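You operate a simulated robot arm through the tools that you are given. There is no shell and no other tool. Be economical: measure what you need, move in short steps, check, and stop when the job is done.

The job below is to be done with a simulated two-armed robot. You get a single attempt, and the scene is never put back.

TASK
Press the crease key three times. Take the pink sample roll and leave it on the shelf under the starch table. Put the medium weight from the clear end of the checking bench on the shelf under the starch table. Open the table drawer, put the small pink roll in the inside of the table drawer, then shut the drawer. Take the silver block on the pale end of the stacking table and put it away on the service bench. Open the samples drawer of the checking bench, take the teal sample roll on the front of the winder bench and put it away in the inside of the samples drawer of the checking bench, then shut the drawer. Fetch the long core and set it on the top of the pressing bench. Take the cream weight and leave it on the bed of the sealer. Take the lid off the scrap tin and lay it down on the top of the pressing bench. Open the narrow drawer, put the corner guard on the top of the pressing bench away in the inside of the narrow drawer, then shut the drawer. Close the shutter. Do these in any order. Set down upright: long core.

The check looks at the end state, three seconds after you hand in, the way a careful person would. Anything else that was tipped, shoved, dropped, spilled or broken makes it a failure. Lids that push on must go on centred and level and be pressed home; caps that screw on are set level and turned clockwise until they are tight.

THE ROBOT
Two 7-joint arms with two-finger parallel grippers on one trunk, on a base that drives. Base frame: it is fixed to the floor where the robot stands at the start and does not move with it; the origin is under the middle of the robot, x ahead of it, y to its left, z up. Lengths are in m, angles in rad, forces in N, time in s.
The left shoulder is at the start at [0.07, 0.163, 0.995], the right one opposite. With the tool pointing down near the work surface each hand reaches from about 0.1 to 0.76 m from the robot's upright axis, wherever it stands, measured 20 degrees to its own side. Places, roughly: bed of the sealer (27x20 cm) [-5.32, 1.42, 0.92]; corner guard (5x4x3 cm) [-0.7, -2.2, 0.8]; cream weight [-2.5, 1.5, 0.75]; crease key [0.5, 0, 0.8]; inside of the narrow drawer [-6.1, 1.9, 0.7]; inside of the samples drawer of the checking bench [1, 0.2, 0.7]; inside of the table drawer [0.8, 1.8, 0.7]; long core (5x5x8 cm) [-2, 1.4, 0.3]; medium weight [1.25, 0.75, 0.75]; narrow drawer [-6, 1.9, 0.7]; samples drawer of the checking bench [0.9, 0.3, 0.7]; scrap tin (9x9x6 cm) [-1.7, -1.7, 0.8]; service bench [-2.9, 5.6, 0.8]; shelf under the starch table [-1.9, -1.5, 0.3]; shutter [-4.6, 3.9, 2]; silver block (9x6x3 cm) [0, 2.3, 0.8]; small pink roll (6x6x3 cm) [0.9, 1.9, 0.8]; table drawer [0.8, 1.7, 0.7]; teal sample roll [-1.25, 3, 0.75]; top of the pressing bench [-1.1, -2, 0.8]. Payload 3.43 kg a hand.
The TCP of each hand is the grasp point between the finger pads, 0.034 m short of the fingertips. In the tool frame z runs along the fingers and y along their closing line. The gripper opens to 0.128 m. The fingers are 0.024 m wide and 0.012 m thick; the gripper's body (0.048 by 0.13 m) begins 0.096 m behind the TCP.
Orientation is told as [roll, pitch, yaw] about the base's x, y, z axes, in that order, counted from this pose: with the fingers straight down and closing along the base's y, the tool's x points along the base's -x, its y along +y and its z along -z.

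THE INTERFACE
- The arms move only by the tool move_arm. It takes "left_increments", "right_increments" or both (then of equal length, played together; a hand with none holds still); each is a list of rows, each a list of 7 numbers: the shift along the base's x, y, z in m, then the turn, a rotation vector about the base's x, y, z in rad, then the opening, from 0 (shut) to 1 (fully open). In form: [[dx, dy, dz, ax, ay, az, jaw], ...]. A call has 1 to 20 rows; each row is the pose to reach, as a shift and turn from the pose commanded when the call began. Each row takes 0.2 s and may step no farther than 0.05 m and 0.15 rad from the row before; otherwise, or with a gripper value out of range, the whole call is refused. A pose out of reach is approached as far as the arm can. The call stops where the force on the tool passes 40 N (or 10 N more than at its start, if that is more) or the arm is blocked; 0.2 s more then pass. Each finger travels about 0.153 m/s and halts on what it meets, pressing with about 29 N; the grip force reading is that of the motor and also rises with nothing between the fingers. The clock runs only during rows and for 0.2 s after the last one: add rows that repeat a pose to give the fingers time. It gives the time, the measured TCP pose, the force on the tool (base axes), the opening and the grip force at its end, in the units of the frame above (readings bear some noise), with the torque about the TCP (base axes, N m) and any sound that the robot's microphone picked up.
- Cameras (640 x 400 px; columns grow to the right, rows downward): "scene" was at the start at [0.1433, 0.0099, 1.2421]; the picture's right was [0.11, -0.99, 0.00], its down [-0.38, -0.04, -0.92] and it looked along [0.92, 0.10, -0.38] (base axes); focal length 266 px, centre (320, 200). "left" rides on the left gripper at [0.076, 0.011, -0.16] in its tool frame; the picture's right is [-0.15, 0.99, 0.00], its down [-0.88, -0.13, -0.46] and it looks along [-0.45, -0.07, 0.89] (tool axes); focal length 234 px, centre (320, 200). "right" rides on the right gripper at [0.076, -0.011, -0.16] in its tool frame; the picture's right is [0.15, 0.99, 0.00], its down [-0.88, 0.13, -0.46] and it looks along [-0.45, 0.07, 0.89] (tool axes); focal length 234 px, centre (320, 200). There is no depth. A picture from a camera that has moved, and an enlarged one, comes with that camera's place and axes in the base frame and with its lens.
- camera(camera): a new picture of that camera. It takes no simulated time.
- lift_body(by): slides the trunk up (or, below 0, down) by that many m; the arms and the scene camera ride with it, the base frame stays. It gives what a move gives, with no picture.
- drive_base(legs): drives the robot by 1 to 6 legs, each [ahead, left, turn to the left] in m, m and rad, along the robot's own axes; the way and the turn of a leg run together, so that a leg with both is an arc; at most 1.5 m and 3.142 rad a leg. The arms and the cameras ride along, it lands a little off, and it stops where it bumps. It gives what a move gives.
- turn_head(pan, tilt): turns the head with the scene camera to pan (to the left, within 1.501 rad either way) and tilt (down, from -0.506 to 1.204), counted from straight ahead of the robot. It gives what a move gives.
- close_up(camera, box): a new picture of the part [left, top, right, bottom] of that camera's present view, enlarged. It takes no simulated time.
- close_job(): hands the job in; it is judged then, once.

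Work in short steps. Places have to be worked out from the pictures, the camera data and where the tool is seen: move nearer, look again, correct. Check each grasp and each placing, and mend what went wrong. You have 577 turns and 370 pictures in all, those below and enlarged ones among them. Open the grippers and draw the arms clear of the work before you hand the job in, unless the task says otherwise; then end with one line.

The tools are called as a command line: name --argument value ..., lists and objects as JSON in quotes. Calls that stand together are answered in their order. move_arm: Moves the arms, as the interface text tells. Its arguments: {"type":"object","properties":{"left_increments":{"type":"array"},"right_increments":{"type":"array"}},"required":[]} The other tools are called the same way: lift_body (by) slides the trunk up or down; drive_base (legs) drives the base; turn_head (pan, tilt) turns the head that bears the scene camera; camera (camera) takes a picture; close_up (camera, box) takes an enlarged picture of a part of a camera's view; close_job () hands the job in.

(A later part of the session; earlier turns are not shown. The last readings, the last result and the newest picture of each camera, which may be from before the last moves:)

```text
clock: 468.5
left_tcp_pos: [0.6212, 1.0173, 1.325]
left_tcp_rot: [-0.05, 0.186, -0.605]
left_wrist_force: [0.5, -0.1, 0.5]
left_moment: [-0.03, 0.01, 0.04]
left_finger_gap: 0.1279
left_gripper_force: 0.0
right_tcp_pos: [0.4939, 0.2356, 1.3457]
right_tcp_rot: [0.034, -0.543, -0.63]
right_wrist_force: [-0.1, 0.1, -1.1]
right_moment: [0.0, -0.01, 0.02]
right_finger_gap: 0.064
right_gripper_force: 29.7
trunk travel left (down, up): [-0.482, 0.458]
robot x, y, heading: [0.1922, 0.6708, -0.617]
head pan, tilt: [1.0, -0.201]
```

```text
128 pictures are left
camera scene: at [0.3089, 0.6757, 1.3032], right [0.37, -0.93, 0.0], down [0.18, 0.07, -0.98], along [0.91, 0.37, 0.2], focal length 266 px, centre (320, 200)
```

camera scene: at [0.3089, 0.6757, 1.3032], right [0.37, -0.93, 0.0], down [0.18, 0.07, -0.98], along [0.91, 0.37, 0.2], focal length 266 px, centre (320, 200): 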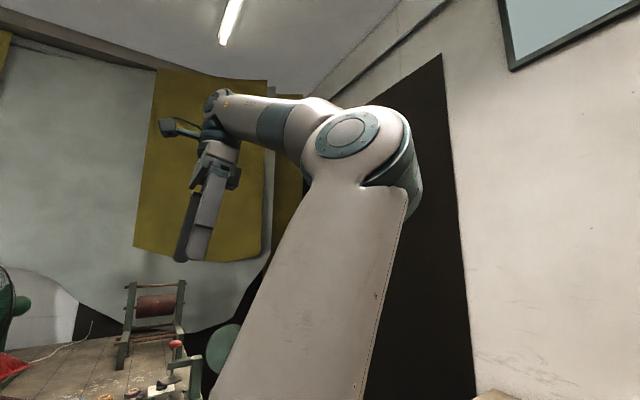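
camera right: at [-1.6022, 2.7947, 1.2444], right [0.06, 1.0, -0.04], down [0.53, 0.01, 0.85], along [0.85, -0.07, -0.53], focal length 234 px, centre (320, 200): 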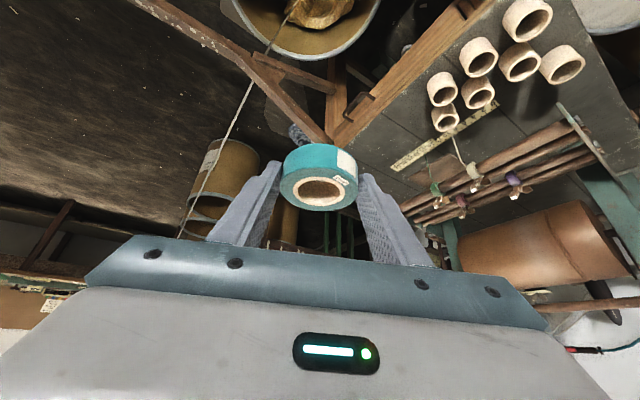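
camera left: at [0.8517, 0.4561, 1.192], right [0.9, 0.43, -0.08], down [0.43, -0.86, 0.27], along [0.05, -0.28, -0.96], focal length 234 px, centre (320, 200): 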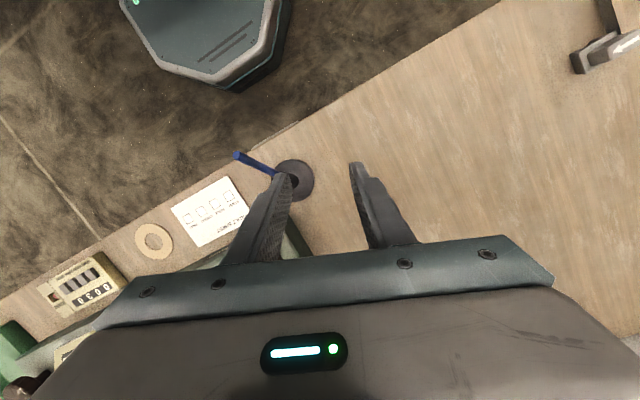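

Elbow is up now. I move the right hand (teal roll) further right/back to give room, then bring the left hand forward again at this height.

move_arm --right_increments '[[-0.035, -0.0166, -0.01, 0, 0, 0, 0], [-0.07, -0.033, -0.02, 0, 0, 0, 0], [-0.104, -0.05, -0.03, 0, 0, 0, 0], [-0.139, -0.0665, -0.04, 0, 0, 0, 0], [-0.174, -0.083, -0.05, 0, 0, 0, 0], [-0.208, -0.1, -0.06, 0, 0, 0, 0], [-0.243, -0.116, -0.07, 0, 0, 0, 0], [-0.278, -0.133, -0.08, 0, 0, 0, 0]]'

move_arm --left_increments '[[0.017, -0.039, 0, 0, 0, 0, 1], [0.034, -0.078, 0, 0, 0, 0, 1], [0.051, -0.117, 0, 0, 0, 0, 1], [0.068, -0.156, 0, 0, 0, 0, 1], [0.085, -0.195, 0, 0, 0, 0, 1], [0.102, -0.234, 0, 0, 0, 0, 1], [0.119, -0.273, 0, 0, 0, 0, 1], [0.136, -0.312, 0, 0, 0, 0, 1], [0.152, -0.35, 0, 0, 0, 0, 1], [0.16, -0.39, 0, 0, 0, 0, 1]]'

turn_head --pan 0.4 --tilt 0.2

camera --camera "scene"

```text
clock: 470.3
left_tcp_pos: [0.6202, 1.0153, 1.3251]
left_tcp_rot: [-0.046, 0.188, -0.605]
left_wrist_force: [-0.3, -0.5, 0.0]
left_moment: [0.05, -0.03, -0.01]
left_finger_gap: 0.1281
left_gripper_force: 0.0
right_tcp_pos: [0.2253, 0.0987, 1.2607]
right_tcp_rot: [0.037, -0.543, -0.63]
right_wrist_force: [0.3, 0.2, -0.5]
right_moment: [-0.02, -0.02, 0.02]
right_finger_gap: 0.0643
right_gripper_force: 28.4
right hand out of reach, approached as far as the arm can: row 8
trunk travel left (down, up): [-0.482, 0.458]
robot x, y, heading: [0.1874, 0.6719, -0.613]
head pan, tilt: [1.0, -0.201]
```

```text
clock: 472.5
left_tcp_pos: [0.7671, 0.6425, 1.2769]
left_tcp_rot: [-0.052, 0.181, -0.601]
left_wrist_force: [1.0, -0.2, 0.0]
left_moment: [0.02, 0.0, -0.01]
left_finger_gap: 0.1279
left_gripper_force: 0.1
left hand out of reach, approached as far as the arm can: row 1, 2, 3, 4, 5, 6, 7, 8, 9, 10
right_tcp_pos: [0.2266, 0.1019, 1.2615]
right_tcp_rot: [0.035, -0.543, -0.631]
right_wrist_force: [-0.1, 0.3, -0.1]
right_moment: [0.01, 0.0, 0.0]
right_finger_gap: 0.0643
right_gripper_force: 28.6
trunk travel left (down, up): [-0.482, 0.458]
robot x, y, heading: [0.1892, 0.6743, -0.613]
head pan, tilt: [1.0, -0.201]
```

```text
clock: 473.5
left_tcp_pos: [0.7679, 0.6436, 1.2765]
left_tcp_rot: [-0.051, 0.182, -0.604]
left_wrist_force: [0.7, 0.1, 0.8]
left_moment: [0.01, 0.0, 0.0]
left_finger_gap: 0.1281
left_gripper_force: 0.1
right_tcp_pos: [0.2265, 0.1014, 1.2614]
right_tcp_rot: [0.033, -0.541, -0.631]
right_wrist_force: [0.1, -0.2, -0.4]
right_moment: [-0.01, 0.0, -0.02]
right_finger_gap: 0.0644
right_gripper_force: 29.3
trunk travel left (down, up): [-0.482, 0.458]
robot x, y, heading: [0.1888, 0.6737, -0.617]
head pan, tilt: [0.4, 0.201]
```

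```text
127 pictures are left
camera scene: at [0.3224, 0.6245, 1.2675], right [-0.22, -0.98, 0.0], down [-0.19, 0.04, -0.98], along [0.96, -0.21, -0.2], focal length 266 px, centre (320, 200)
```

scene: 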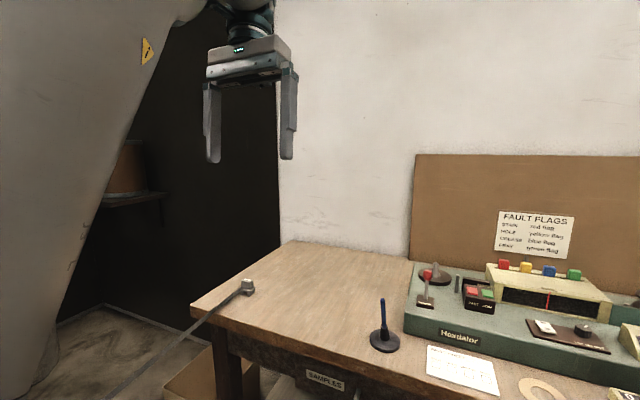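

The elbow is back on the outside/left. Straighten the tool and lower a little.

move_arm --left_increments '[[0, 0, -0.02, -0.02, -0.06, 0, 1], [0, 0, -0.05, -0.04, -0.12, 0, 1], [0, 0, -0.08, -0.061, -0.179, 0, 1], [0, 0, -0.11, -0.061, -0.179, 0, 1], [0, 0, -0.14, -0.061, -0.179, 0, 1], [0, 0, -0.16, -0.061, -0.179, 0, 1]]'

camera --camera "scene"

```text
clock: 474.9
left_tcp_pos: [0.7784, 0.6626, 1.1085]
left_tcp_rot: [-0.068, 0.013, -0.564]
left_wrist_force: [0.1, 0.3, -0.5]
left_moment: [0.03, 0.0, -0.06]
left_finger_gap: 0.1282
left_gripper_force: 0.0
right_tcp_pos: [0.2265, 0.1024, 1.2609]
right_tcp_rot: [0.035, -0.544, -0.629]
right_wrist_force: [0.0, 0.7, -1.6]
right_moment: [-0.02, 0.0, 0.0]
right_finger_gap: 0.0641
right_gripper_force: 28.3
trunk travel left (down, up): [-0.482, 0.458]
robot x, y, heading: [0.1923, 0.6763, -0.619]
head pan, tilt: [0.4, 0.201]
```

```text
126 pictures are left
camera scene: at [0.3226, 0.6241, 1.2674], right [-0.22, -0.98, 0.0], down [-0.19, 0.04, -0.98], along [0.96, -0.21, -0.2], focal length 266 px, centre (320, 200)
```

scene: 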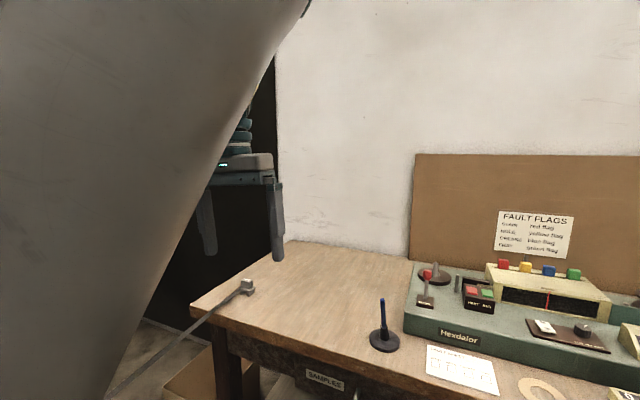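

Elbow is still high inside. I try crossing the hand toward the right side, which should force the elbow out to the left.

move_arm --left_increments '[[-0.015, -0.045, 0.01, 0, 0, 0, 1], [-0.03, -0.09, 0.02, 0, 0, 0, 1], [-0.046, -0.135, 0.03, 0, 0, 0, 1], [-0.061, -0.18, 0.04, 0, 0, 0, 1], [-0.076, -0.225, 0.05, 0, 0, 0, 1], [-0.091, -0.27, 0.05, 0, 0, 0, 1], [-0.107, -0.315, 0.05, 0, 0, 0, 1], [-0.122, -0.36, 0.05, 0, 0, 0, 1]]'

camera --camera "scene"

```text
clock: 476.9
left_tcp_pos: [0.7651, 0.3838, 1.2491]
left_tcp_rot: [-0.09, -0.002, -0.539]
left_wrist_force: [0.1, 0.3, 0.0]
left_moment: [-0.03, 0.0, 0.03]
left_finger_gap: 0.128
left_gripper_force: 0.0
left hand out of reach, approached as far as the arm can: row 2, 3, 4, 5, 6, 7, 8
right_tcp_pos: [0.2278, 0.103, 1.2628]
right_tcp_rot: [0.035, -0.544, -0.63]
right_wrist_force: [0.1, 0.3, -0.6]
right_moment: [0.0, -0.01, 0.01]
right_finger_gap: 0.0642
right_gripper_force: 28.6
trunk travel left (down, up): [-0.482, 0.458]
robot x, y, heading: [0.1885, 0.6745, -0.621]
head pan, tilt: [0.4, 0.201]
stopped in row 8 (left hand): the arm was blocked; the commanded pose is now the measured one
```

```text
125 pictures are left
camera scene: at [0.3229, 0.625, 1.2674], right [-0.22, -0.98, 0.0], down [-0.2, 0.04, -0.98], along [0.96, -0.21, -0.2], focal length 266 px, centre (320, 200)
```

scene: 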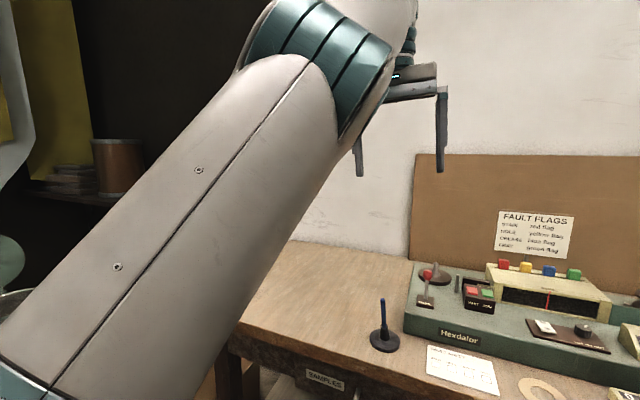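

Elbow is now up rather than inside. Try lowering and turning the tool toward +1.5 rad here, clear of the pen.

move_arm --left_increments '[[-0.02, 0.02, -0.02, 0.02, 0, 0.12, 0.7], [-0.04, 0.04, -0.04, 0.04, 0, 0.25, 0.4], [-0.06, 0.05, -0.06, 0.06, 0, 0.38, 0.35], [-0.07, 0.05, -0.08, 0.08, 0, 0.51, 0.35], [-0.07, 0.05, -0.1, 0.09, 0, 0.64, 0.35], [-0.07, 0.05, -0.12, 0.09, 0, 0.77, 0.35], [-0.07, 0.05, -0.14, 0.09, 0, 0.9, 0.35]]'

camera --camera "scene"

```text
clock: 478.7
left_tcp_pos: [0.8134, 0.4779, 1.1744]
left_tcp_rot: [-0.069, 0.067, 0.399]
left_wrist_force: [-0.6, -0.5, 0.1]
left_moment: [0.02, 0.03, 0.03]
left_finger_gap: 0.0448
left_gripper_force: 0.0
left hand out of reach, approached as far as the arm can: row 2, 3, 4, 5, 6, 7
right_tcp_pos: [0.2264, 0.1012, 1.2636]
right_tcp_rot: [0.034, -0.544, -0.631]
right_wrist_force: [0.1, 0.8, -0.4]
right_moment: [-0.02, 0.01, 0.02]
right_finger_gap: 0.0641
right_gripper_force: 28.8
trunk travel left (down, up): [-0.482, 0.458]
robot x, y, heading: [0.1884, 0.6739, -0.617]
head pan, tilt: [0.4, 0.201]
stopped in row 7 (left hand): the arm was blocked; the commanded pose is now the measured one
```

```text
124 pictures are left
camera scene: at [0.3221, 0.6246, 1.2675], right [-0.22, -0.98, 0.0], down [-0.19, 0.04, -0.98], along [0.96, -0.21, -0.2], focal length 266 px, centre (320, 200)
```

scene: 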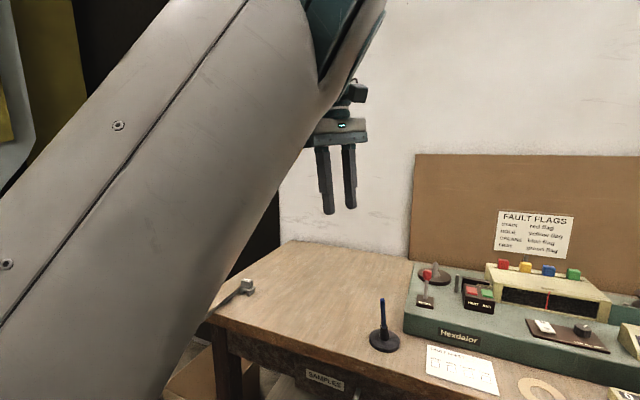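

I try straightening the left arm fully forward-left (near maximum reach) to pass through the straight configuration, then return toward home.

move_arm --left_increments '[[0.02, 0.015, 0, 0, 0, -0.13, 0.6], [0.045, 0.032, 0, 0, 0, -0.26, 0.8], [0.07, 0.05, -0.01, 0, 0, -0.39, 1], [0.095, 0.07, -0.03, 0, 0, -0.52, 1], [0.12, 0.09, -0.05, 0, 0, -0.65, 1], [0.145, 0.11, -0.07, 0, 0, -0.78, 1], [0.165, 0.128, -0.09, 0, 0, -0.9, 1], [0.175, 0.14, -0.11, 0, 0, -1.0, 1]]'

camera --camera "scene"

```text
clock: 480.5
left_tcp_pos: [0.9873, 0.6142, 1.0618]
left_tcp_rot: [-0.065, 0.066, -0.604]
left_wrist_force: [0.3, -0.1, 0.3]
left_moment: [-0.01, -0.01, 0.01]
left_finger_gap: 0.1278
left_gripper_force: 0.1
right_tcp_pos: [0.2267, 0.1024, 1.2622]
right_tcp_rot: [0.035, -0.542, -0.632]
right_wrist_force: [0.4, -1.7, -1.2]
right_moment: [0.03, 0.02, -0.03]
right_finger_gap: 0.0642
right_gripper_force: 28.8
trunk travel left (down, up): [-0.482, 0.458]
robot x, y, heading: [0.19, 0.6759, -0.617]
head pan, tilt: [0.4, 0.201]
```

```text
123 pictures are left
camera scene: at [0.323, 0.6243, 1.2674], right [-0.22, -0.98, 0.0], down [-0.2, 0.04, -0.98], along [0.96, -0.21, -0.2], focal length 266 px, centre (320, 200)
```

scene: 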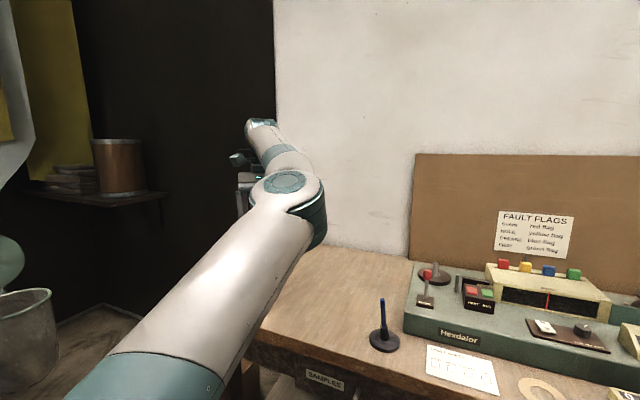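

The arm passes the extended pose. Repeating the left → up → forward loop (which moved the elbow upward before) should carry it further outward. First swing left and slightly back.

move_arm --left_increments '[[-0.005, 0.045, 0.01, 0, 0, 0, 1], [-0.015, 0.09, 0.02, 0, 0, 0, 1], [-0.03, 0.135, 0.03, 0, 0, 0, 1], [-0.05, 0.178, 0.04, 0, 0, 0, 1], [-0.075, 0.22, 0.05, 0, 0, 0, 1], [-0.105, 0.258, 0.06, 0, 0, 0, 1], [-0.14, 0.292, 0.06, 0, 0, 0, 1], [-0.178, 0.322, 0.06, 0, 0, 0, 1], [-0.218, 0.35, 0.06, 0, 0, 0, 1], [-0.26, 0.375, 0.06, 0, 0, 0, 1], [-0.303, 0.397, 0.06, 0, 0, 0, 1], [-0.348, 0.415, 0.06, 0, 0, 0, 1], [-0.393, 0.43, 0.06, 0, 0, 0, 1], [-0.44, 0.44, 0.06, 0, 0, 0, 1], [-0.488, 0.445, 0.06, 0, 0, 0, 1]]'

turn_head --pan 1.2 --tilt 0.2

camera --camera "scene"

```text
clock: 483.7
left_tcp_pos: [0.4977, 1.0611, 1.1235]
left_tcp_rot: [-0.065, 0.063, -0.604]
left_wrist_force: [-0.1, -0.3, 0.4]
left_moment: [0.04, -0.05, 0.02]
left_finger_gap: 0.1279
left_gripper_force: 0.0
right_tcp_pos: [0.2234, 0.1017, 1.2625]
right_tcp_rot: [0.037, -0.545, -0.63]
right_wrist_force: [-0.5, -0.3, -0.3]
right_moment: [-0.02, -0.03, -0.01]
right_finger_gap: 0.0644
right_gripper_force: 29.2
trunk travel left (down, up): [-0.482, 0.458]
robot x, y, heading: [0.1893, 0.678, -0.624]
head pan, tilt: [0.4, 0.201]
```

```text
clock: 484.8
left_tcp_pos: [0.5, 1.0602, 1.1228]
left_tcp_rot: [-0.065, 0.066, -0.603]
left_wrist_force: [0.5, -0.4, 0.0]
left_moment: [0.0, -0.02, 0.0]
left_finger_gap: 0.128
left_gripper_force: 0.2
right_tcp_pos: [0.2268, 0.1018, 1.2625]
right_tcp_rot: [0.035, -0.543, -0.632]
right_wrist_force: [-0.9, -1.0, 0.3]
right_moment: [0.0, -0.02, 0.0]
right_finger_gap: 0.0643
right_gripper_force: 28.9
trunk travel left (down, up): [-0.482, 0.458]
robot x, y, heading: [0.1876, 0.6765, -0.617]
head pan, tilt: [1.201, 0.201]
```

```text
122 pictures are left
camera scene: at [0.3093, 0.6958, 1.2674], right [0.55, -0.84, 0.0], down [-0.17, -0.11, -0.98], along [0.82, 0.54, -0.2], focal length 266 px, centre (320, 200)
```

scene: 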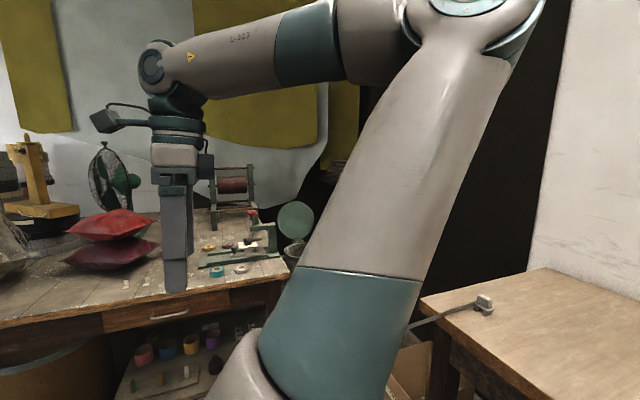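

I'll do the remaining drawer work with the right arm only and park the left arm at the left/back where its elbow is out of the way.

move_arm --left_increments '[[-0.035, 0.022, 0, 0, 0, 0, 1], [-0.07, 0.045, 0, 0, 0, 0, 1], [-0.105, 0.065, 0, 0, 0, 0, 1], [-0.14, 0.085, 0, 0, 0, 0, 1], [-0.175, 0.1, 0, 0, 0, 0, 1], [-0.21, 0.11, 0, 0, 0, 0, 1]]'

turn_head --pan 0.9 --tilt 0.2

camera --camera "scene"

```text
clock: 486.2
left_tcp_pos: [0.2879, 1.1704, 1.1216]
left_tcp_rot: [-0.065, 0.067, -0.601]
left_wrist_force: [-0.4, 0.1, 0.2]
left_moment: [-0.05, 0.01, -0.03]
left_finger_gap: 0.128
left_gripper_force: 0.1
right_tcp_pos: [0.2242, 0.1021, 1.2638]
right_tcp_rot: [0.037, -0.547, -0.632]
right_wrist_force: [0.5, 0.4, -1.4]
right_moment: [-0.05, -0.03, 0.01]
right_finger_gap: 0.0643
right_gripper_force: 29.1
trunk travel left (down, up): [-0.482, 0.458]
robot x, y, heading: [0.189, 0.6736, -0.621]
head pan, tilt: [1.201, 0.201]
```

```text
clock: 487.0
left_tcp_pos: [0.2878, 1.1705, 1.1213]
left_tcp_rot: [-0.064, 0.067, -0.602]
left_wrist_force: [0.1, 0.4, 0.5]
left_moment: [0.01, -0.01, 0.01]
left_finger_gap: 0.1279
left_gripper_force: 0.0
right_tcp_pos: [0.227, 0.1005, 1.2629]
right_tcp_rot: [0.035, -0.544, -0.631]
right_wrist_force: [1.0, 0.1, 0.3]
right_moment: [0.01, -0.01, -0.03]
right_finger_gap: 0.0642
right_gripper_force: 28.5
trunk travel left (down, up): [-0.482, 0.458]
robot x, y, heading: [0.1903, 0.676, -0.62]
head pan, tilt: [0.901, 0.201]
```

```text
121 pictures are left
camera scene: at [0.3207, 0.6707, 1.2675], right [0.28, -0.96, 0.0], down [-0.19, -0.06, -0.98], along [0.94, 0.27, -0.2], focal length 266 px, centre (320, 200)
```

scene: 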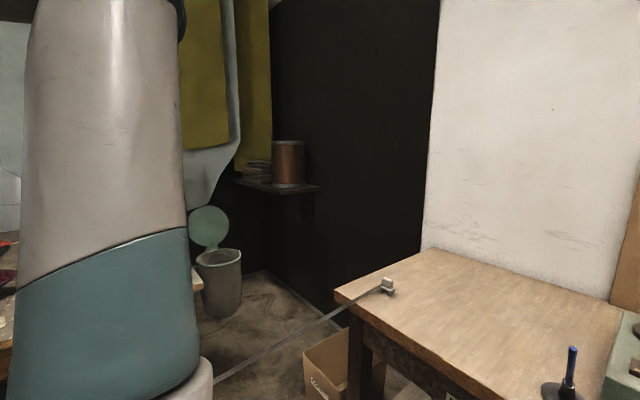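

The elbow is now up at the left. I try bringing the hand forward again, lower and further left.

move_arm --left_increments '[[0.03, 0.01, -0.02, 0, 0, 0, 1], [0.065, 0.02, -0.04, 0, 0, 0, 1], [0.1, 0.025, -0.06, 0, 0, 0, 1], [0.14, 0.025, -0.08, 0, 0, 0, 1], [0.18, 0.02, -0.1, 0, 0, 0, 1], [0.22, 0.01, -0.12, 0, 0, 0, 1], [0.26, -0.005, -0.14, 0, 0, 0, 1], [0.3, -0.02, -0.15, 0, 0, 0, 1], [0.34, -0.04, -0.16, 0, 0, 0, 1], [0.38, -0.06, -0.17, 0, 0, 0, 1]]'

camera --camera "scene"

```text
clock: 489.2
left_tcp_pos: [0.6696, 1.109, 0.9512]
left_tcp_rot: [-0.067, 0.067, -0.6]
left_wrist_force: [0.7, -0.2, 0.0]
left_moment: [0.02, 0.03, -0.01]
left_finger_gap: 0.128
left_gripper_force: 0.0
right_tcp_pos: [0.2288, 0.1004, 1.2624]
right_tcp_rot: [0.035, -0.541, -0.63]
right_wrist_force: [-0.1, -0.5, 0.1]
right_moment: [0.02, 0.05, -0.01]
right_finger_gap: 0.0645
right_gripper_force: 29.0
trunk travel left (down, up): [-0.482, 0.458]
robot x, y, heading: [0.1908, 0.6742, -0.616]
head pan, tilt: [0.901, 0.201]
```

```text
120 pictures are left
camera scene: at [0.3221, 0.6697, 1.2673], right [0.28, -0.96, 0.0], down [-0.19, -0.05, -0.98], along [0.94, 0.27, -0.2], focal length 266 px, centre (320, 200)
```

scene: 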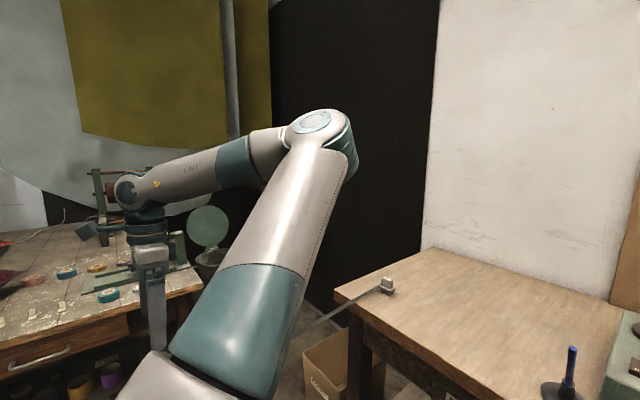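

Elbow stays inside, but the right arm is now out of the way, so I test the left hand in this configuration: bring it toward the handle while turning +1.55.

move_arm --left_increments '[[0.0025, -0.042, 0.01, 0, 0, 0.13, 0.8], [0.005, -0.084, 0.025, 0, 0, 0.26, 0.6], [0.0075, -0.126, 0.04, 0, 0, 0.39, 0.4], [0.01, -0.168, 0.055, 0, 0, 0.52, 0.35], [0.0125, -0.21, 0.07, 0, 0, 0.65, 0.35], [0.015, -0.252, 0.085, 0, 0, 0.78, 0.35], [0.0175, -0.294, 0.1, 0, 0, 0.91, 0.35], [0.02, -0.336, 0.11, 0, 0, 1.04, 0.35], [0.0225, -0.378, 0.115, 0, 0, 1.17, 0.35], [0.025, -0.42, 0.12, 0, 0, 1.3, 0.35], [0.0275, -0.462, 0.12, 0, 0, 1.43, 0.35], [0.03, -0.5, 0.12, 0, 0, 1.55, 0.35]]'

turn_head --pan 0.3 --tilt 0.4

camera --camera "scene"

```text
clock: 491.8
left_tcp_pos: [0.7678, 0.7398, 1.0688]
left_tcp_rot: [-0.065, 0.067, 0.929]
left_wrist_force: [-0.3, 1.2, -0.1]
left_moment: [0.03, 0.0, 0.02]
left_finger_gap: 0.0447
left_gripper_force: 0.1
left hand out of reach, approached as far as the arm can: row 9, 10, 11, 12
right_tcp_pos: [0.226, 0.1016, 1.2616]
right_tcp_rot: [0.034, -0.545, -0.633]
right_wrist_force: [-0.1, 1.5, 0.1]
right_moment: [-0.03, -0.02, -0.03]
right_finger_gap: 0.0645
right_gripper_force: 28.8
trunk travel left (down, up): [-0.482, 0.458]
robot x, y, heading: [0.1888, 0.6761, -0.619]
head pan, tilt: [0.901, 0.201]
```

```text
clock: 492.8
left_tcp_pos: [0.7662, 0.7402, 1.0689]
left_tcp_rot: [-0.066, 0.067, 0.928]
left_wrist_force: [0.1, 0.5, 0.0]
left_moment: [0.04, 0.02, -0.02]
left_finger_gap: 0.0446
left_gripper_force: 0.0
right_tcp_pos: [0.2263, 0.1014, 1.2631]
right_tcp_rot: [0.034, -0.544, -0.631]
right_wrist_force: [-0.2, 0.9, -0.1]
right_moment: [0.0, 0.02, -0.01]
right_finger_gap: 0.0644
right_gripper_force: 28.9
trunk travel left (down, up): [-0.482, 0.458]
robot x, y, heading: [0.1882, 0.6779, -0.618]
head pan, tilt: [0.3, 0.4]
```

```text
119 pictures are left
camera scene: at [0.3193, 0.6157, 1.2489], right [-0.31, -0.95, 0.0], down [-0.37, 0.12, -0.92], along [0.88, -0.29, -0.39], focal length 266 px, centre (320, 200)
```

scene: 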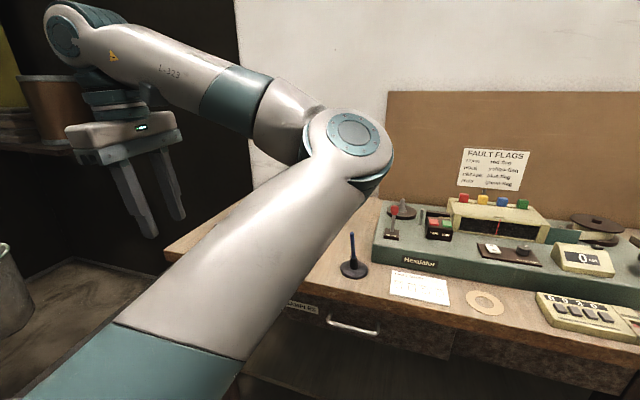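

Yaw works, but the fold is limiting. I back the base 0.17 m so that the arm works more extended.

drive_base --legs '[[-0.17, 0, 0]]'

move_arm --left_increments '[[0.035, -0.02, 0, 0, 0, 0, 0.35], [0.07, -0.045, 0, 0, 0, 0, 0.35], [0.1, -0.08, 0, 0, 0, 0, 0.35], [0.11, -0.125, 0, 0, 0, 0, 0.35], [0.105, -0.17, 0, 0, 0, 0, 0.35], [0.1, -0.215, 0, 0, 0, 0, 0.35], [0.09, -0.26, 0, 0, 0, 0, 0.35], [0.08, -0.305, 0, 0, 0, 0, 0.35], [0.07, -0.35, 0, 0, 0, 0, 0.35], [0.06, -0.39, 0, 0, 0, 0, 0.35]]'

camera --camera "scene"

```text
clock: 494.2
left_tcp_pos: [0.6289, 0.8395, 1.0674]
left_tcp_rot: [-0.066, 0.067, 0.929]
left_wrist_force: [-0.5, -1.4, 0.0]
left_moment: [-0.02, -0.04, -0.02]
left_finger_gap: 0.0448
left_gripper_force: 0.0
right_tcp_pos: [0.0867, 0.2006, 1.2625]
right_tcp_rot: [0.034, -0.544, -0.631]
right_wrist_force: [-0.4, 1.0, -0.3]
right_moment: [0.0, -0.02, 0.03]
right_finger_gap: 0.0644
right_gripper_force: 28.9
trunk travel left (down, up): [-0.482, 0.458]
robot x, y, heading: [0.0492, 0.7735, -0.622]
head pan, tilt: [0.3, 0.4]
```

```text
clock: 496.4
left_tcp_pos: [0.771, 0.6385, 1.0748]
left_tcp_rot: [-0.064, 0.067, 0.929]
left_wrist_force: [-0.1, 0.1, -0.1]
left_moment: [0.0, -0.01, 0.04]
left_finger_gap: 0.0446
left_gripper_force: 0.1
left hand out of reach, approached as far as the arm can: row 4, 5, 6, 7, 8, 9, 10
right_tcp_pos: [0.0886, 0.2008, 1.2623]
right_tcp_rot: [0.034, -0.544, -0.632]
right_wrist_force: [-0.4, 0.1, -0.2]
right_moment: [0.03, -0.01, 0.02]
right_finger_gap: 0.0644
right_gripper_force: 29.3
trunk travel left (down, up): [-0.482, 0.458]
robot x, y, heading: [0.0512, 0.7707, -0.618]
head pan, tilt: [0.3, 0.4]
```

```text
118 pictures are left
camera scene: at [0.1813, 0.7142, 1.2489], right [-0.31, -0.95, 0.0], down [-0.37, 0.12, -0.92], along [0.87, -0.29, -0.39], focal length 266 px, centre (320, 200)
```

scene: 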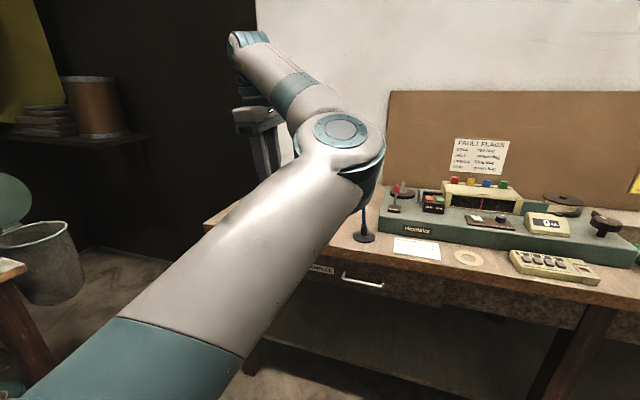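

The left wrist is limited here. I park the left arm at back-left and do this drawer with the right arm, setting the teal roll down on the clear end meanwhile.

move_arm --left_increments '[[-0.0156, 0.0407, 0, 0, 0, -0.08, 0.5], [-0.031, 0.0814, 0, 0, 0, -0.16, 0.7], [-0.047, 0.122, 0, 0, 0, -0.24, 1], [-0.062, 0.163, 0.01, 0, 0, -0.32, 1], [-0.078, 0.2035, 0.01, 0, 0, -0.4, 1], [-0.094, 0.244, 0.01, 0, 0, -0.48, 1], [-0.109, 0.285, 0.02, 0, 0, -0.56, 1], [-0.125, 0.326, 0.02, 0, 0, -0.64, 1], [-0.14, 0.366, 0.02, 0, 0, -0.72, 1], [-0.156, 0.407, 0.03, 0, 0, -0.8, 1], [-0.197, 0.43, 0.03, 0, 0, -0.88, 1], [-0.238, 0.453, 0.03, 0, 0, -0.96, 1], [-0.28, 0.477, 0.03, 0, 0, -1.04, 1], [-0.32, 0.5, 0.03, 0, 0, -1.12, 1], [-0.36, 0.523, 0.03, 0, 0, -1.2, 1], [-0.403, 0.547, 0.03, 0, 0, -1.28, 1], [-0.445, 0.57, 0.03, 0, 0, -1.36, 1], [-0.487, 0.593, 0.03, 0, 0, -1.44, 1], [-0.528, 0.617, 0.03, 0, 0, -1.5, 1], [-0.569, 0.64, 0.03, 0, 0, -1.55, 1]]'

drive_base --legs '[[0.256, 0.158, 0]]'

turn_head --pan 0.1 --tilt 0.6

camera --camera "scene"

```text
clock: 500.6
left_tcp_pos: [0.2041, 1.2817, 1.1061]
left_tcp_rot: [-0.066, 0.064, -0.623]
left_wrist_force: [0.7, 0.3, -0.3]
left_moment: [-0.02, -0.07, 0.02]
left_finger_gap: 0.1278
left_gripper_force: 0.0
right_tcp_pos: [0.0872, 0.2017, 1.2635]
right_tcp_rot: [0.035, -0.546, -0.631]
right_wrist_force: [-1.0, 0.5, -0.3]
right_moment: [-0.02, 0.01, -0.04]
right_finger_gap: 0.0643
right_gripper_force: 29.1
trunk travel left (down, up): [-0.482, 0.458]
robot x, y, heading: [0.0545, 0.7749, -0.62]
head pan, tilt: [0.3, 0.4]
```

```text
clock: 502.7
left_tcp_pos: [0.5082, 1.2586, 1.107]
left_tcp_rot: [-0.064, 0.066, -0.62]
left_wrist_force: [0.6, -0.1, -1.2]
left_moment: [0.03, 0.06, 0.0]
left_finger_gap: 0.128
left_gripper_force: 0.1
right_tcp_pos: [0.3901, 0.1787, 1.2629]
right_tcp_rot: [0.035, -0.543, -0.632]
right_wrist_force: [0.2, -0.1, -0.8]
right_moment: [0.01, 0.02, -0.02]
right_finger_gap: 0.0646
right_gripper_force: 29.1
trunk travel left (down, up): [-0.482, 0.458]
robot x, y, heading: [0.354, 0.7489, -0.624]
head pan, tilt: [0.3, 0.4]
```

```text
clock: 503.4
left_tcp_pos: [0.5079, 1.2591, 1.1077]
left_tcp_rot: [-0.063, 0.066, -0.621]
left_wrist_force: [0.7, -0.2, 0.3]
left_moment: [-0.01, 0.0, 0.02]
left_finger_gap: 0.1281
left_gripper_force: 0.0
right_tcp_pos: [0.3897, 0.1791, 1.2636]
right_tcp_rot: [0.036, -0.545, -0.634]
right_wrist_force: [0.3, -0.4, -0.2]
right_moment: [0.0, 0.02, -0.01]
right_finger_gap: 0.0643
right_gripper_force: 29.1
trunk travel left (down, up): [-0.482, 0.458]
robot x, y, heading: [0.3528, 0.7509, -0.624]
head pan, tilt: [0.099, 0.6]
```

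```text
117 pictures are left
camera scene: at [0.4711, 0.6781, 1.2308], right [-0.5, -0.87, 0.0], down [-0.49, 0.28, -0.83], along [0.72, -0.41, -0.56], focal length 266 px, centre (320, 200)
```

scene: 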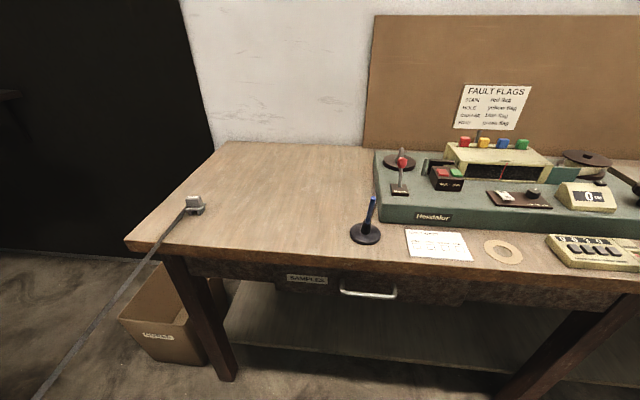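

Clear view again. I carry the teal roll over the clear area at about (0.95, 0.47).

move_arm --right_increments '[[0.039, 0.0214, 0, 0, 0, 0, 0], [0.078, 0.0428, 0, 0, 0, 0, 0], [0.117, 0.064, 0, 0, 0, 0, 0], [0.156, 0.0857, 0, 0, 0, 0, 0], [0.196, 0.107, 0, 0, 0, 0, 0], [0.235, 0.1286, 0, 0, 0, 0, 0], [0.274, 0.15, 0, 0, 0, 0, 0], [0.313, 0.171, 0, 0, 0, 0, 0], [0.352, 0.193, 0, 0, 0, 0, 0], [0.391, 0.214, 0, 0, 0, 0, 0], [0.43, 0.236, -0.01, 0, 0, 0, 0], [0.47, 0.257, -0.02, 0, 0, 0, 0], [0.509, 0.279, -0.04, 0, 0, 0, 0], [0.548, 0.3, -0.06, 0, 0, 0, 0], [0.548, 0.3, -0.1, 0, 0, 0, 0], [0.548, 0.3, -0.145, 0, 0, 0, 0]]'

camera --camera "scene"

camera --camera "right"

```text
clock: 506.8
left_tcp_pos: [0.5094, 1.2601, 1.1071]
left_tcp_rot: [-0.067, 0.066, -0.621]
left_wrist_force: [-0.5, 0.1, 0.4]
left_moment: [0.0, 0.05, 0.02]
left_finger_gap: 0.1281
left_gripper_force: 0.0
right_tcp_pos: [0.9391, 0.4793, 1.1172]
right_tcp_rot: [0.034, -0.544, -0.632]
right_wrist_force: [1.0, 0.0, 0.2]
right_moment: [0.01, 0.01, -0.02]
right_finger_gap: 0.0644
right_gripper_force: 29.1
trunk travel left (down, up): [-0.482, 0.458]
robot x, y, heading: [0.3537, 0.7535, -0.617]
head pan, tilt: [0.099, 0.6]
```

```text
116 pictures are left
camera scene: at [0.4725, 0.6779, 1.2306], right [-0.5, -0.87, 0.0], down [-0.49, 0.28, -0.82], along [0.72, -0.41, -0.57], focal length 266 px, centre (320, 200)
```

scene: 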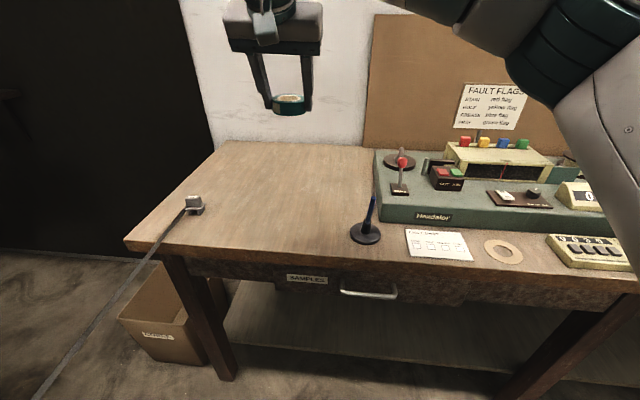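

```text
115 pictures are left
camera right: at [0.8087, 0.5522, 1.2145], right [0.47, 0.88, -0.05], down [0.48, -0.21, 0.85], along [0.74, -0.42, -0.53], focal length 234 px, centre (320, 200)
```

right: 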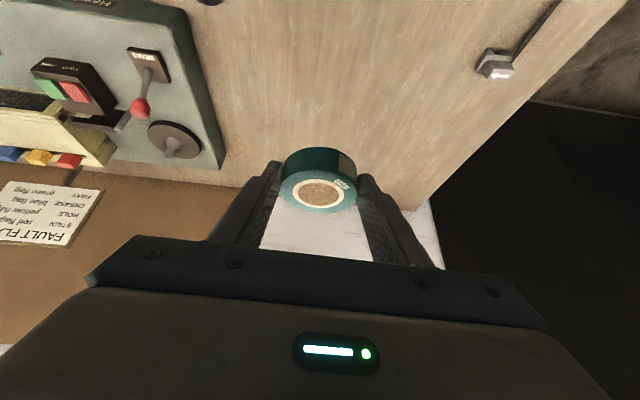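

Descend to just above the bench and then to contact.

move_arm --right_increments '[[0, 0, -0.045, 0, 0, 0, 0], [0, 0, -0.09, 0, 0, 0, 0], [0, 0, -0.135, 0, 0, 0, 0], [0, 0, -0.18, 0, 0, 0, 0], [0, 0, -0.215, 0, 0, 0, 0], [0, 0, -0.235, 0, 0, 0, 0], [0, 0, -0.243, 0, 0, 0, 0], [0, 0, -0.249, 0, 0, 0, 0], [0, 0, -0.254, 0, 0, 0, 0], [0, 0, -0.258, 0, 0, 0, 0]]'

camera --camera "scene"

```text
clock: 509.0
left_tcp_pos: [0.5081, 1.2594, 1.1084]
left_tcp_rot: [-0.065, 0.065, -0.622]
left_wrist_force: [0.2, 0.9, 0.3]
left_moment: [0.0, 0.0, 0.04]
left_finger_gap: 0.1279
left_gripper_force: 0.1
right_tcp_pos: [0.9379, 0.4781, 0.8604]
right_tcp_rot: [0.035, -0.542, -0.635]
right_wrist_force: [-0.6, -0.1, -0.6]
right_moment: [-0.01, 0.01, 0.01]
right_finger_gap: 0.0643
right_gripper_force: 29.1
trunk travel left (down, up): [-0.482, 0.458]
robot x, y, heading: [0.3546, 0.7494, -0.619]
head pan, tilt: [0.099, 0.6]
```

```text
114 pictures are left
camera scene: at [0.4715, 0.678, 1.2307], right [-0.5, -0.87, 0.0], down [-0.49, 0.28, -0.82], along [0.72, -0.41, -0.57], focal length 266 px, centre (320, 200)
```

scene: 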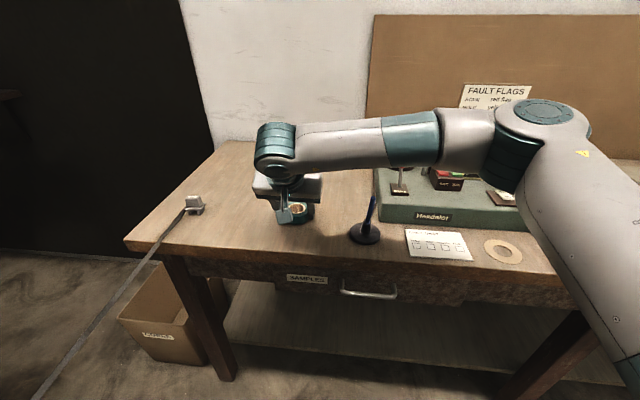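

Continue to contact.

move_arm --right_increments '[[0, 0, -0.003, 0, 0, 0, 0], [0, 0, -0.006, 0, 0, 0, 0], [0, 0, -0.009, 0, 0, 0, 0], [0, 0, -0.012, 0, 0, 0, 0]]'

```text
clock: 510.0
left_tcp_pos: [0.5058, 1.2601, 1.1065]
left_tcp_rot: [-0.064, 0.064, -0.621]
left_wrist_force: [-0.6, 0.1, 0.9]
left_moment: [0.0, 0.02, 0.02]
left_finger_gap: 0.1282
left_gripper_force: 0.1
right_tcp_pos: [0.9367, 0.4792, 0.8566]
right_tcp_rot: [0.041, -0.559, -0.636]
right_wrist_force: [-8.1, 2.7, 16.8]
right_moment: [-0.42, 0.57, -0.33]
right_finger_gap: 0.0642
right_gripper_force: 28.7
trunk travel left (down, up): [-0.482, 0.458]
robot x, y, heading: [0.3532, 0.7522, -0.62]
head pan, tilt: [0.099, 0.6]
stopped in row 4 (right hand): the force on the tool passed its limit at 44 N (the readings are from after the stop); the commanded pose is now the measured one
```

Roll touches the bench. Release and retract up.

move_arm --right_increments '[[0, 0, 0.001, 0, 0, 0, 0.6], [0, 0, 0.001, 0, 0, 0, 0.7], [0, 0, 0.001, 0, 0, 0, 0.7], [-0.005, 0.004, 0.03, 0, 0, 0, 0.7], [-0.01, 0.008, 0.07, 0, 0, 0, 0.7], [-0.015, 0.012, 0.115, 0, 0, 0, 0.7], [-0.02, 0.015, 0.16, 0, 0, 0, 0.8], [-0.03, 0.015, 0.205, 0, 0, 0, 1], [-0.04, 0.01, 0.25, 0, 0, 0, 1]]'

camera --camera "scene"

```text
clock: 512.0
left_tcp_pos: [0.5075, 1.2595, 1.108]
left_tcp_rot: [-0.065, 0.065, -0.621]
left_wrist_force: [0.9, -0.8, 0.7]
left_moment: [-0.02, -0.01, 0.02]
left_finger_gap: 0.1283
left_gripper_force: 0.2
right_tcp_pos: [0.8981, 0.4882, 1.104]
right_tcp_rot: [0.042, -0.555, -0.635]
right_wrist_force: [0.0, -0.1, 0.0]
right_moment: [-0.01, 0.0, -0.03]
right_finger_gap: 0.1279
right_gripper_force: 0.1
trunk travel left (down, up): [-0.482, 0.458]
robot x, y, heading: [0.3513, 0.7527, -0.62]
head pan, tilt: [0.099, 0.6]
```

```text
113 pictures are left
camera scene: at [0.4705, 0.6784, 1.2307], right [-0.5, -0.87, 0.0], down [-0.49, 0.28, -0.83], along [0.72, -0.41, -0.56], focal length 266 px, centre (320, 200)
```

scene: 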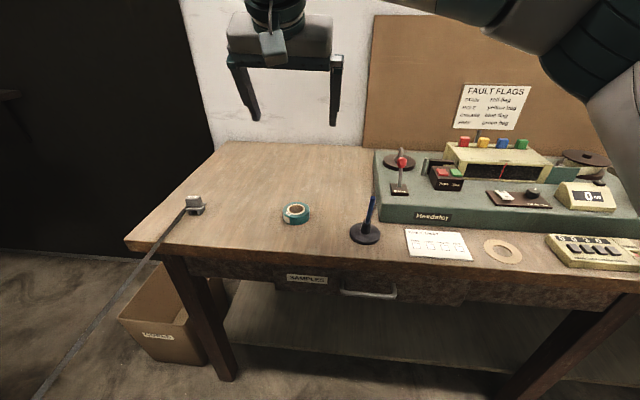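

Teal roll rests on the clear end. Now the right hand: undo the pitch and move toward the handle side.

move_arm --right_increments '[[-0.035, -0.01, 0, 0.08, 0.11, 0, 0.8], [-0.075, -0.02, 0, 0.16, 0.22, 0, 0.6], [-0.115, -0.03, 0, 0.24, 0.33, 0, 0.4], [-0.155, -0.045, 0, 0.326, 0.443, 0, 0.35], [-0.198, -0.058, 0, 0.326, 0.443, 0, 0.35]]'

move_arm --right_increments '[[0, 0, 0, 0, 0, -0.14, 0.35], [0, 0, 0, 0, 0, -0.28, 0.35], [0, 0, 0, 0, 0, -0.42, 0.35], [0, 0, 0, 0, 0, -0.56, 0.35], [0, 0, 0, 0, 0, -0.7, 0.35], [0, 0, 0, 0, 0, -0.84, 0.35], [0, 0, 0, 0, 0, -0.98, 0.35], [0, 0, 0, 0, 0, -1.12, 0.35], [0, 0, 0, 0, 0, -1.26, 0.35], [0, 0, 0, 0, 0, -1.4, 0.35], [0, 0, -0.02, 0, 0, -1.54, 0.35]]'

camera --camera "right"

camera --camera "scene"

```text
clock: 513.2
left_tcp_pos: [0.5048, 1.2582, 1.1081]
left_tcp_rot: [-0.063, 0.066, -0.622]
left_wrist_force: [-0.9, 0.5, 0.2]
left_moment: [0.04, -0.06, 0.02]
left_finger_gap: 0.1279
left_gripper_force: 0.0
right_tcp_pos: [0.6987, 0.4307, 1.103]
right_tcp_rot: [0.041, -0.003, -0.636]
right_wrist_force: [0.1, 0.4, -0.8]
right_moment: [0.01, -0.04, 0.03]
right_finger_gap: 0.045
right_gripper_force: 0.1
trunk travel left (down, up): [-0.482, 0.458]
robot x, y, heading: [0.3526, 0.751, -0.616]
head pan, tilt: [0.099, 0.6]
```

```text
clock: 515.6
left_tcp_pos: [0.5083, 1.2587, 1.1081]
left_tcp_rot: [-0.063, 0.066, -0.62]
left_wrist_force: [0.4, 0.2, -0.6]
left_moment: [0.04, 0.01, 0.01]
left_finger_gap: 0.1282
left_gripper_force: 0.0
right_tcp_pos: [0.7012, 0.4291, 1.0826]
right_tcp_rot: [0.039, -0.003, -2.177]
right_wrist_force: [0.5, 0.1, -0.2]
right_moment: [0.0, 0.01, 0.03]
right_finger_gap: 0.0447
right_gripper_force: 0.1
trunk travel left (down, up): [-0.482, 0.458]
robot x, y, heading: [0.351, 0.7496, -0.623]
head pan, tilt: [0.099, 0.6]
```

```text
112 pictures are left
camera right: at [0.7291, 0.5015, 1.2426], right [0.9, -0.44, 0.04], down [-0.41, -0.79, 0.46], along [-0.18, -0.43, -0.89], focal length 234 px, centre (320, 200)
```

right: 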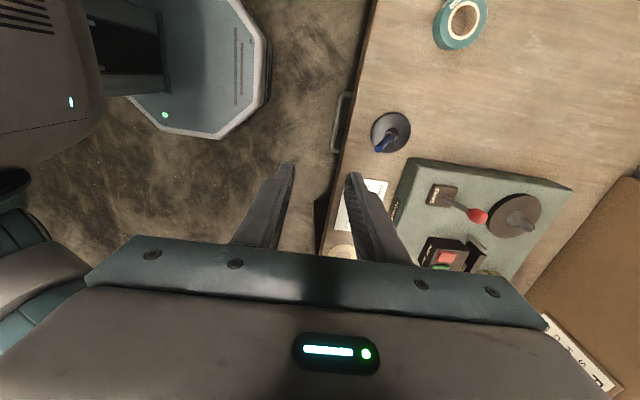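

```text
111 pictures are left
camera scene: at [0.4718, 0.6773, 1.2306], right [-0.5, -0.87, 0.0], down [-0.49, 0.28, -0.82], along [0.72, -0.41, -0.57], focal length 266 px, centre (320, 200)
```

scene: 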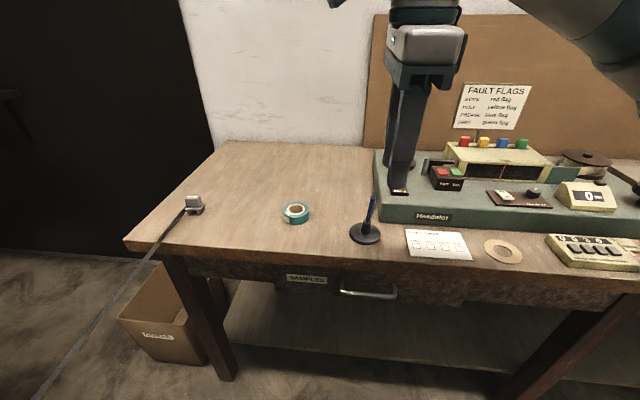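

Works well. Handle refined to about (0.741, 0.397, 0.722). Tilt 0.7 rad toward the drawer and go to the pre-grasp point.

move_arm --right_increments '[[-0.002, 0.001, -0.035, -0.068, -0.0946, 0, 0.35], [-0.004, 0.002, -0.07, -0.1365, -0.189, 0, 0.3], [-0.006, 0.003, -0.105, -0.205, -0.284, 0, 0.28], [-0.008, 0.004, -0.14, -0.273, -0.3785, 0, 0.28], [-0.01, 0.005, -0.18, -0.341, -0.473, 0, 0.28], [-0.011, 0.006, -0.22, -0.4095, -0.5677, 0, 0.28], [-0.011, 0.006, -0.22, -0.4095, -0.5677, 0, 0.28]]'

camera --camera "right"

camera --camera "scene"

```text
clock: 517.2
left_tcp_pos: [0.5084, 1.2596, 1.1071]
left_tcp_rot: [-0.063, 0.066, -0.622]
left_wrist_force: [-0.2, -0.1, 0.0]
left_moment: [-0.04, -0.01, -0.01]
left_finger_gap: 0.128
left_gripper_force: 0.0
right_tcp_pos: [0.7089, 0.4358, 0.8646]
right_tcp_rot: [0.739, -0.016, -2.183]
right_wrist_force: [-0.4, 0.5, 0.8]
right_moment: [0.03, -0.02, -0.01]
right_finger_gap: 0.0358
right_gripper_force: 0.1
right hand out of reach, approached as far as the arm can: row 6, 7
trunk travel left (down, up): [-0.482, 0.458]
robot x, y, heading: [0.3519, 0.749, -0.62]
head pan, tilt: [0.099, 0.6]
```

```text
110 pictures are left
camera right: at [0.6565, 0.5659, 0.9753], right [0.69, -0.29, 0.66], down [-0.67, -0.59, 0.44], along [0.27, -0.75, -0.61], focal length 234 px, centre (320, 200)
```

right: 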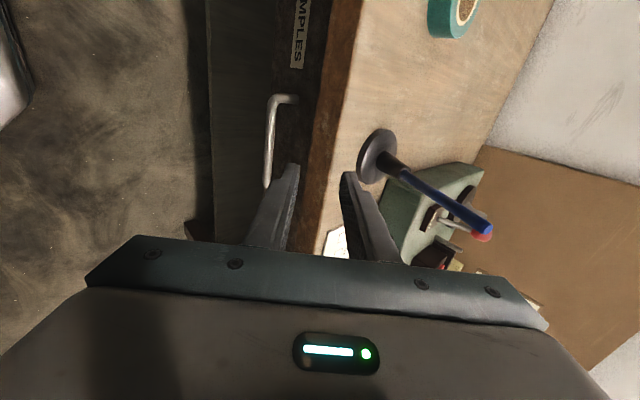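

```text
109 pictures are left
camera scene: at [0.4707, 0.678, 1.2308], right [-0.5, -0.87, 0.0], down [-0.49, 0.28, -0.83], along [0.72, -0.41, -0.56], focal length 266 px, centre (320, 200)
```

scene: 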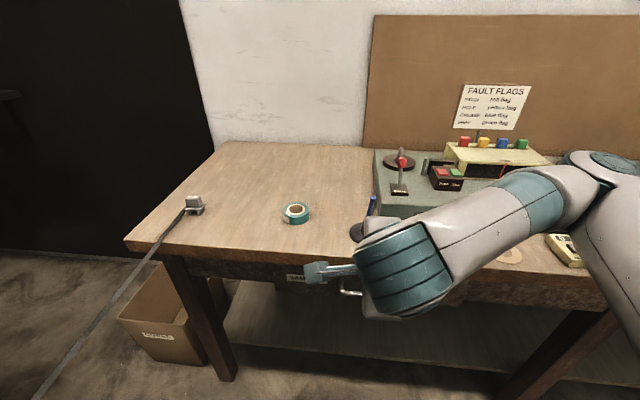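

Approach along the tool axis to the bar.

move_arm --right_increments '[[-0.006, -0.002, -0.04, 0, 0, 0, 0.2], [-0.011, -0.004, -0.08, 0, 0, 0, 0.2], [-0.003, -0.01, -0.092, 0, 0, 0, 0.2], [0.005, -0.0155, -0.104, 0, 0, 0, 0.2], [0.013, -0.0215, -0.115, 0, 0, 0, 0.2], [0.0206, -0.027, -0.1266, 0, 0, 0, 0.2], [0.0206, -0.027, -0.1266, 0, 0, 0, 0.2]]'

camera --camera "right"

```text
clock: 518.8
left_tcp_pos: [0.5073, 1.2592, 1.1074]
left_tcp_rot: [-0.065, 0.067, -0.622]
left_wrist_force: [-0.2, 0.3, 0.0]
left_moment: [0.01, 0.0, -0.02]
left_finger_gap: 0.1281
left_gripper_force: 0.1
right_tcp_pos: [0.7294, 0.4105, 0.7389]
right_tcp_rot: [0.739, -0.014, -2.182]
right_wrist_force: [0.1, 0.8, -0.1]
right_moment: [-0.01, -0.01, -0.03]
right_finger_gap: 0.0257
right_gripper_force: 0.1
right hand out of reach, approached as far as the arm can: row 1, 2
trunk travel left (down, up): [-0.482, 0.458]
robot x, y, heading: [0.3525, 0.749, -0.617]
head pan, tilt: [0.099, 0.6]
```

```text
108 pictures are left
camera right: at [0.677, 0.539, 0.8485], right [0.69, -0.29, 0.66], down [-0.67, -0.59, 0.44], along [0.27, -0.75, -0.61], focal length 234 px, centre (320, 200)
```

right: 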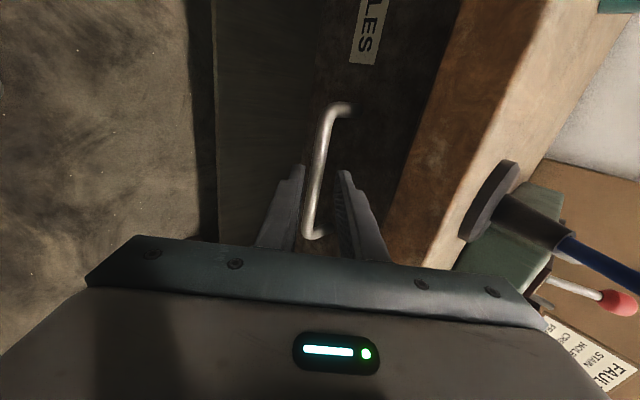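

Bar is between the fingers: grip.

move_arm --right_increments '[[0, 0, 0, 0, 0, 0, 0.1], [0, 0, 0, 0, 0, 0, 0], [0, 0, 0, 0, 0, 0, 0]]'

```text
clock: 519.6
left_tcp_pos: [0.5071, 1.2604, 1.1074]
left_tcp_rot: [-0.065, 0.066, -0.622]
left_wrist_force: [-0.3, -0.4, 0.2]
left_moment: [-0.01, -0.02, 0.0]
left_finger_gap: 0.1277
left_gripper_force: 0.0
right_tcp_pos: [0.7266, 0.4104, 0.7376]
right_tcp_rot: [0.734, -0.019, -2.18]
right_wrist_force: [-16.6, 14.6, -22.9]
right_moment: [1.16, 0.27, -0.77]
right_finger_gap: 0.0118
right_gripper_force: 45.0
trunk travel left (down, up): [-0.482, 0.458]
robot x, y, heading: [0.3525, 0.7548, -0.619]
head pan, tilt: [0.099, 0.6]
```

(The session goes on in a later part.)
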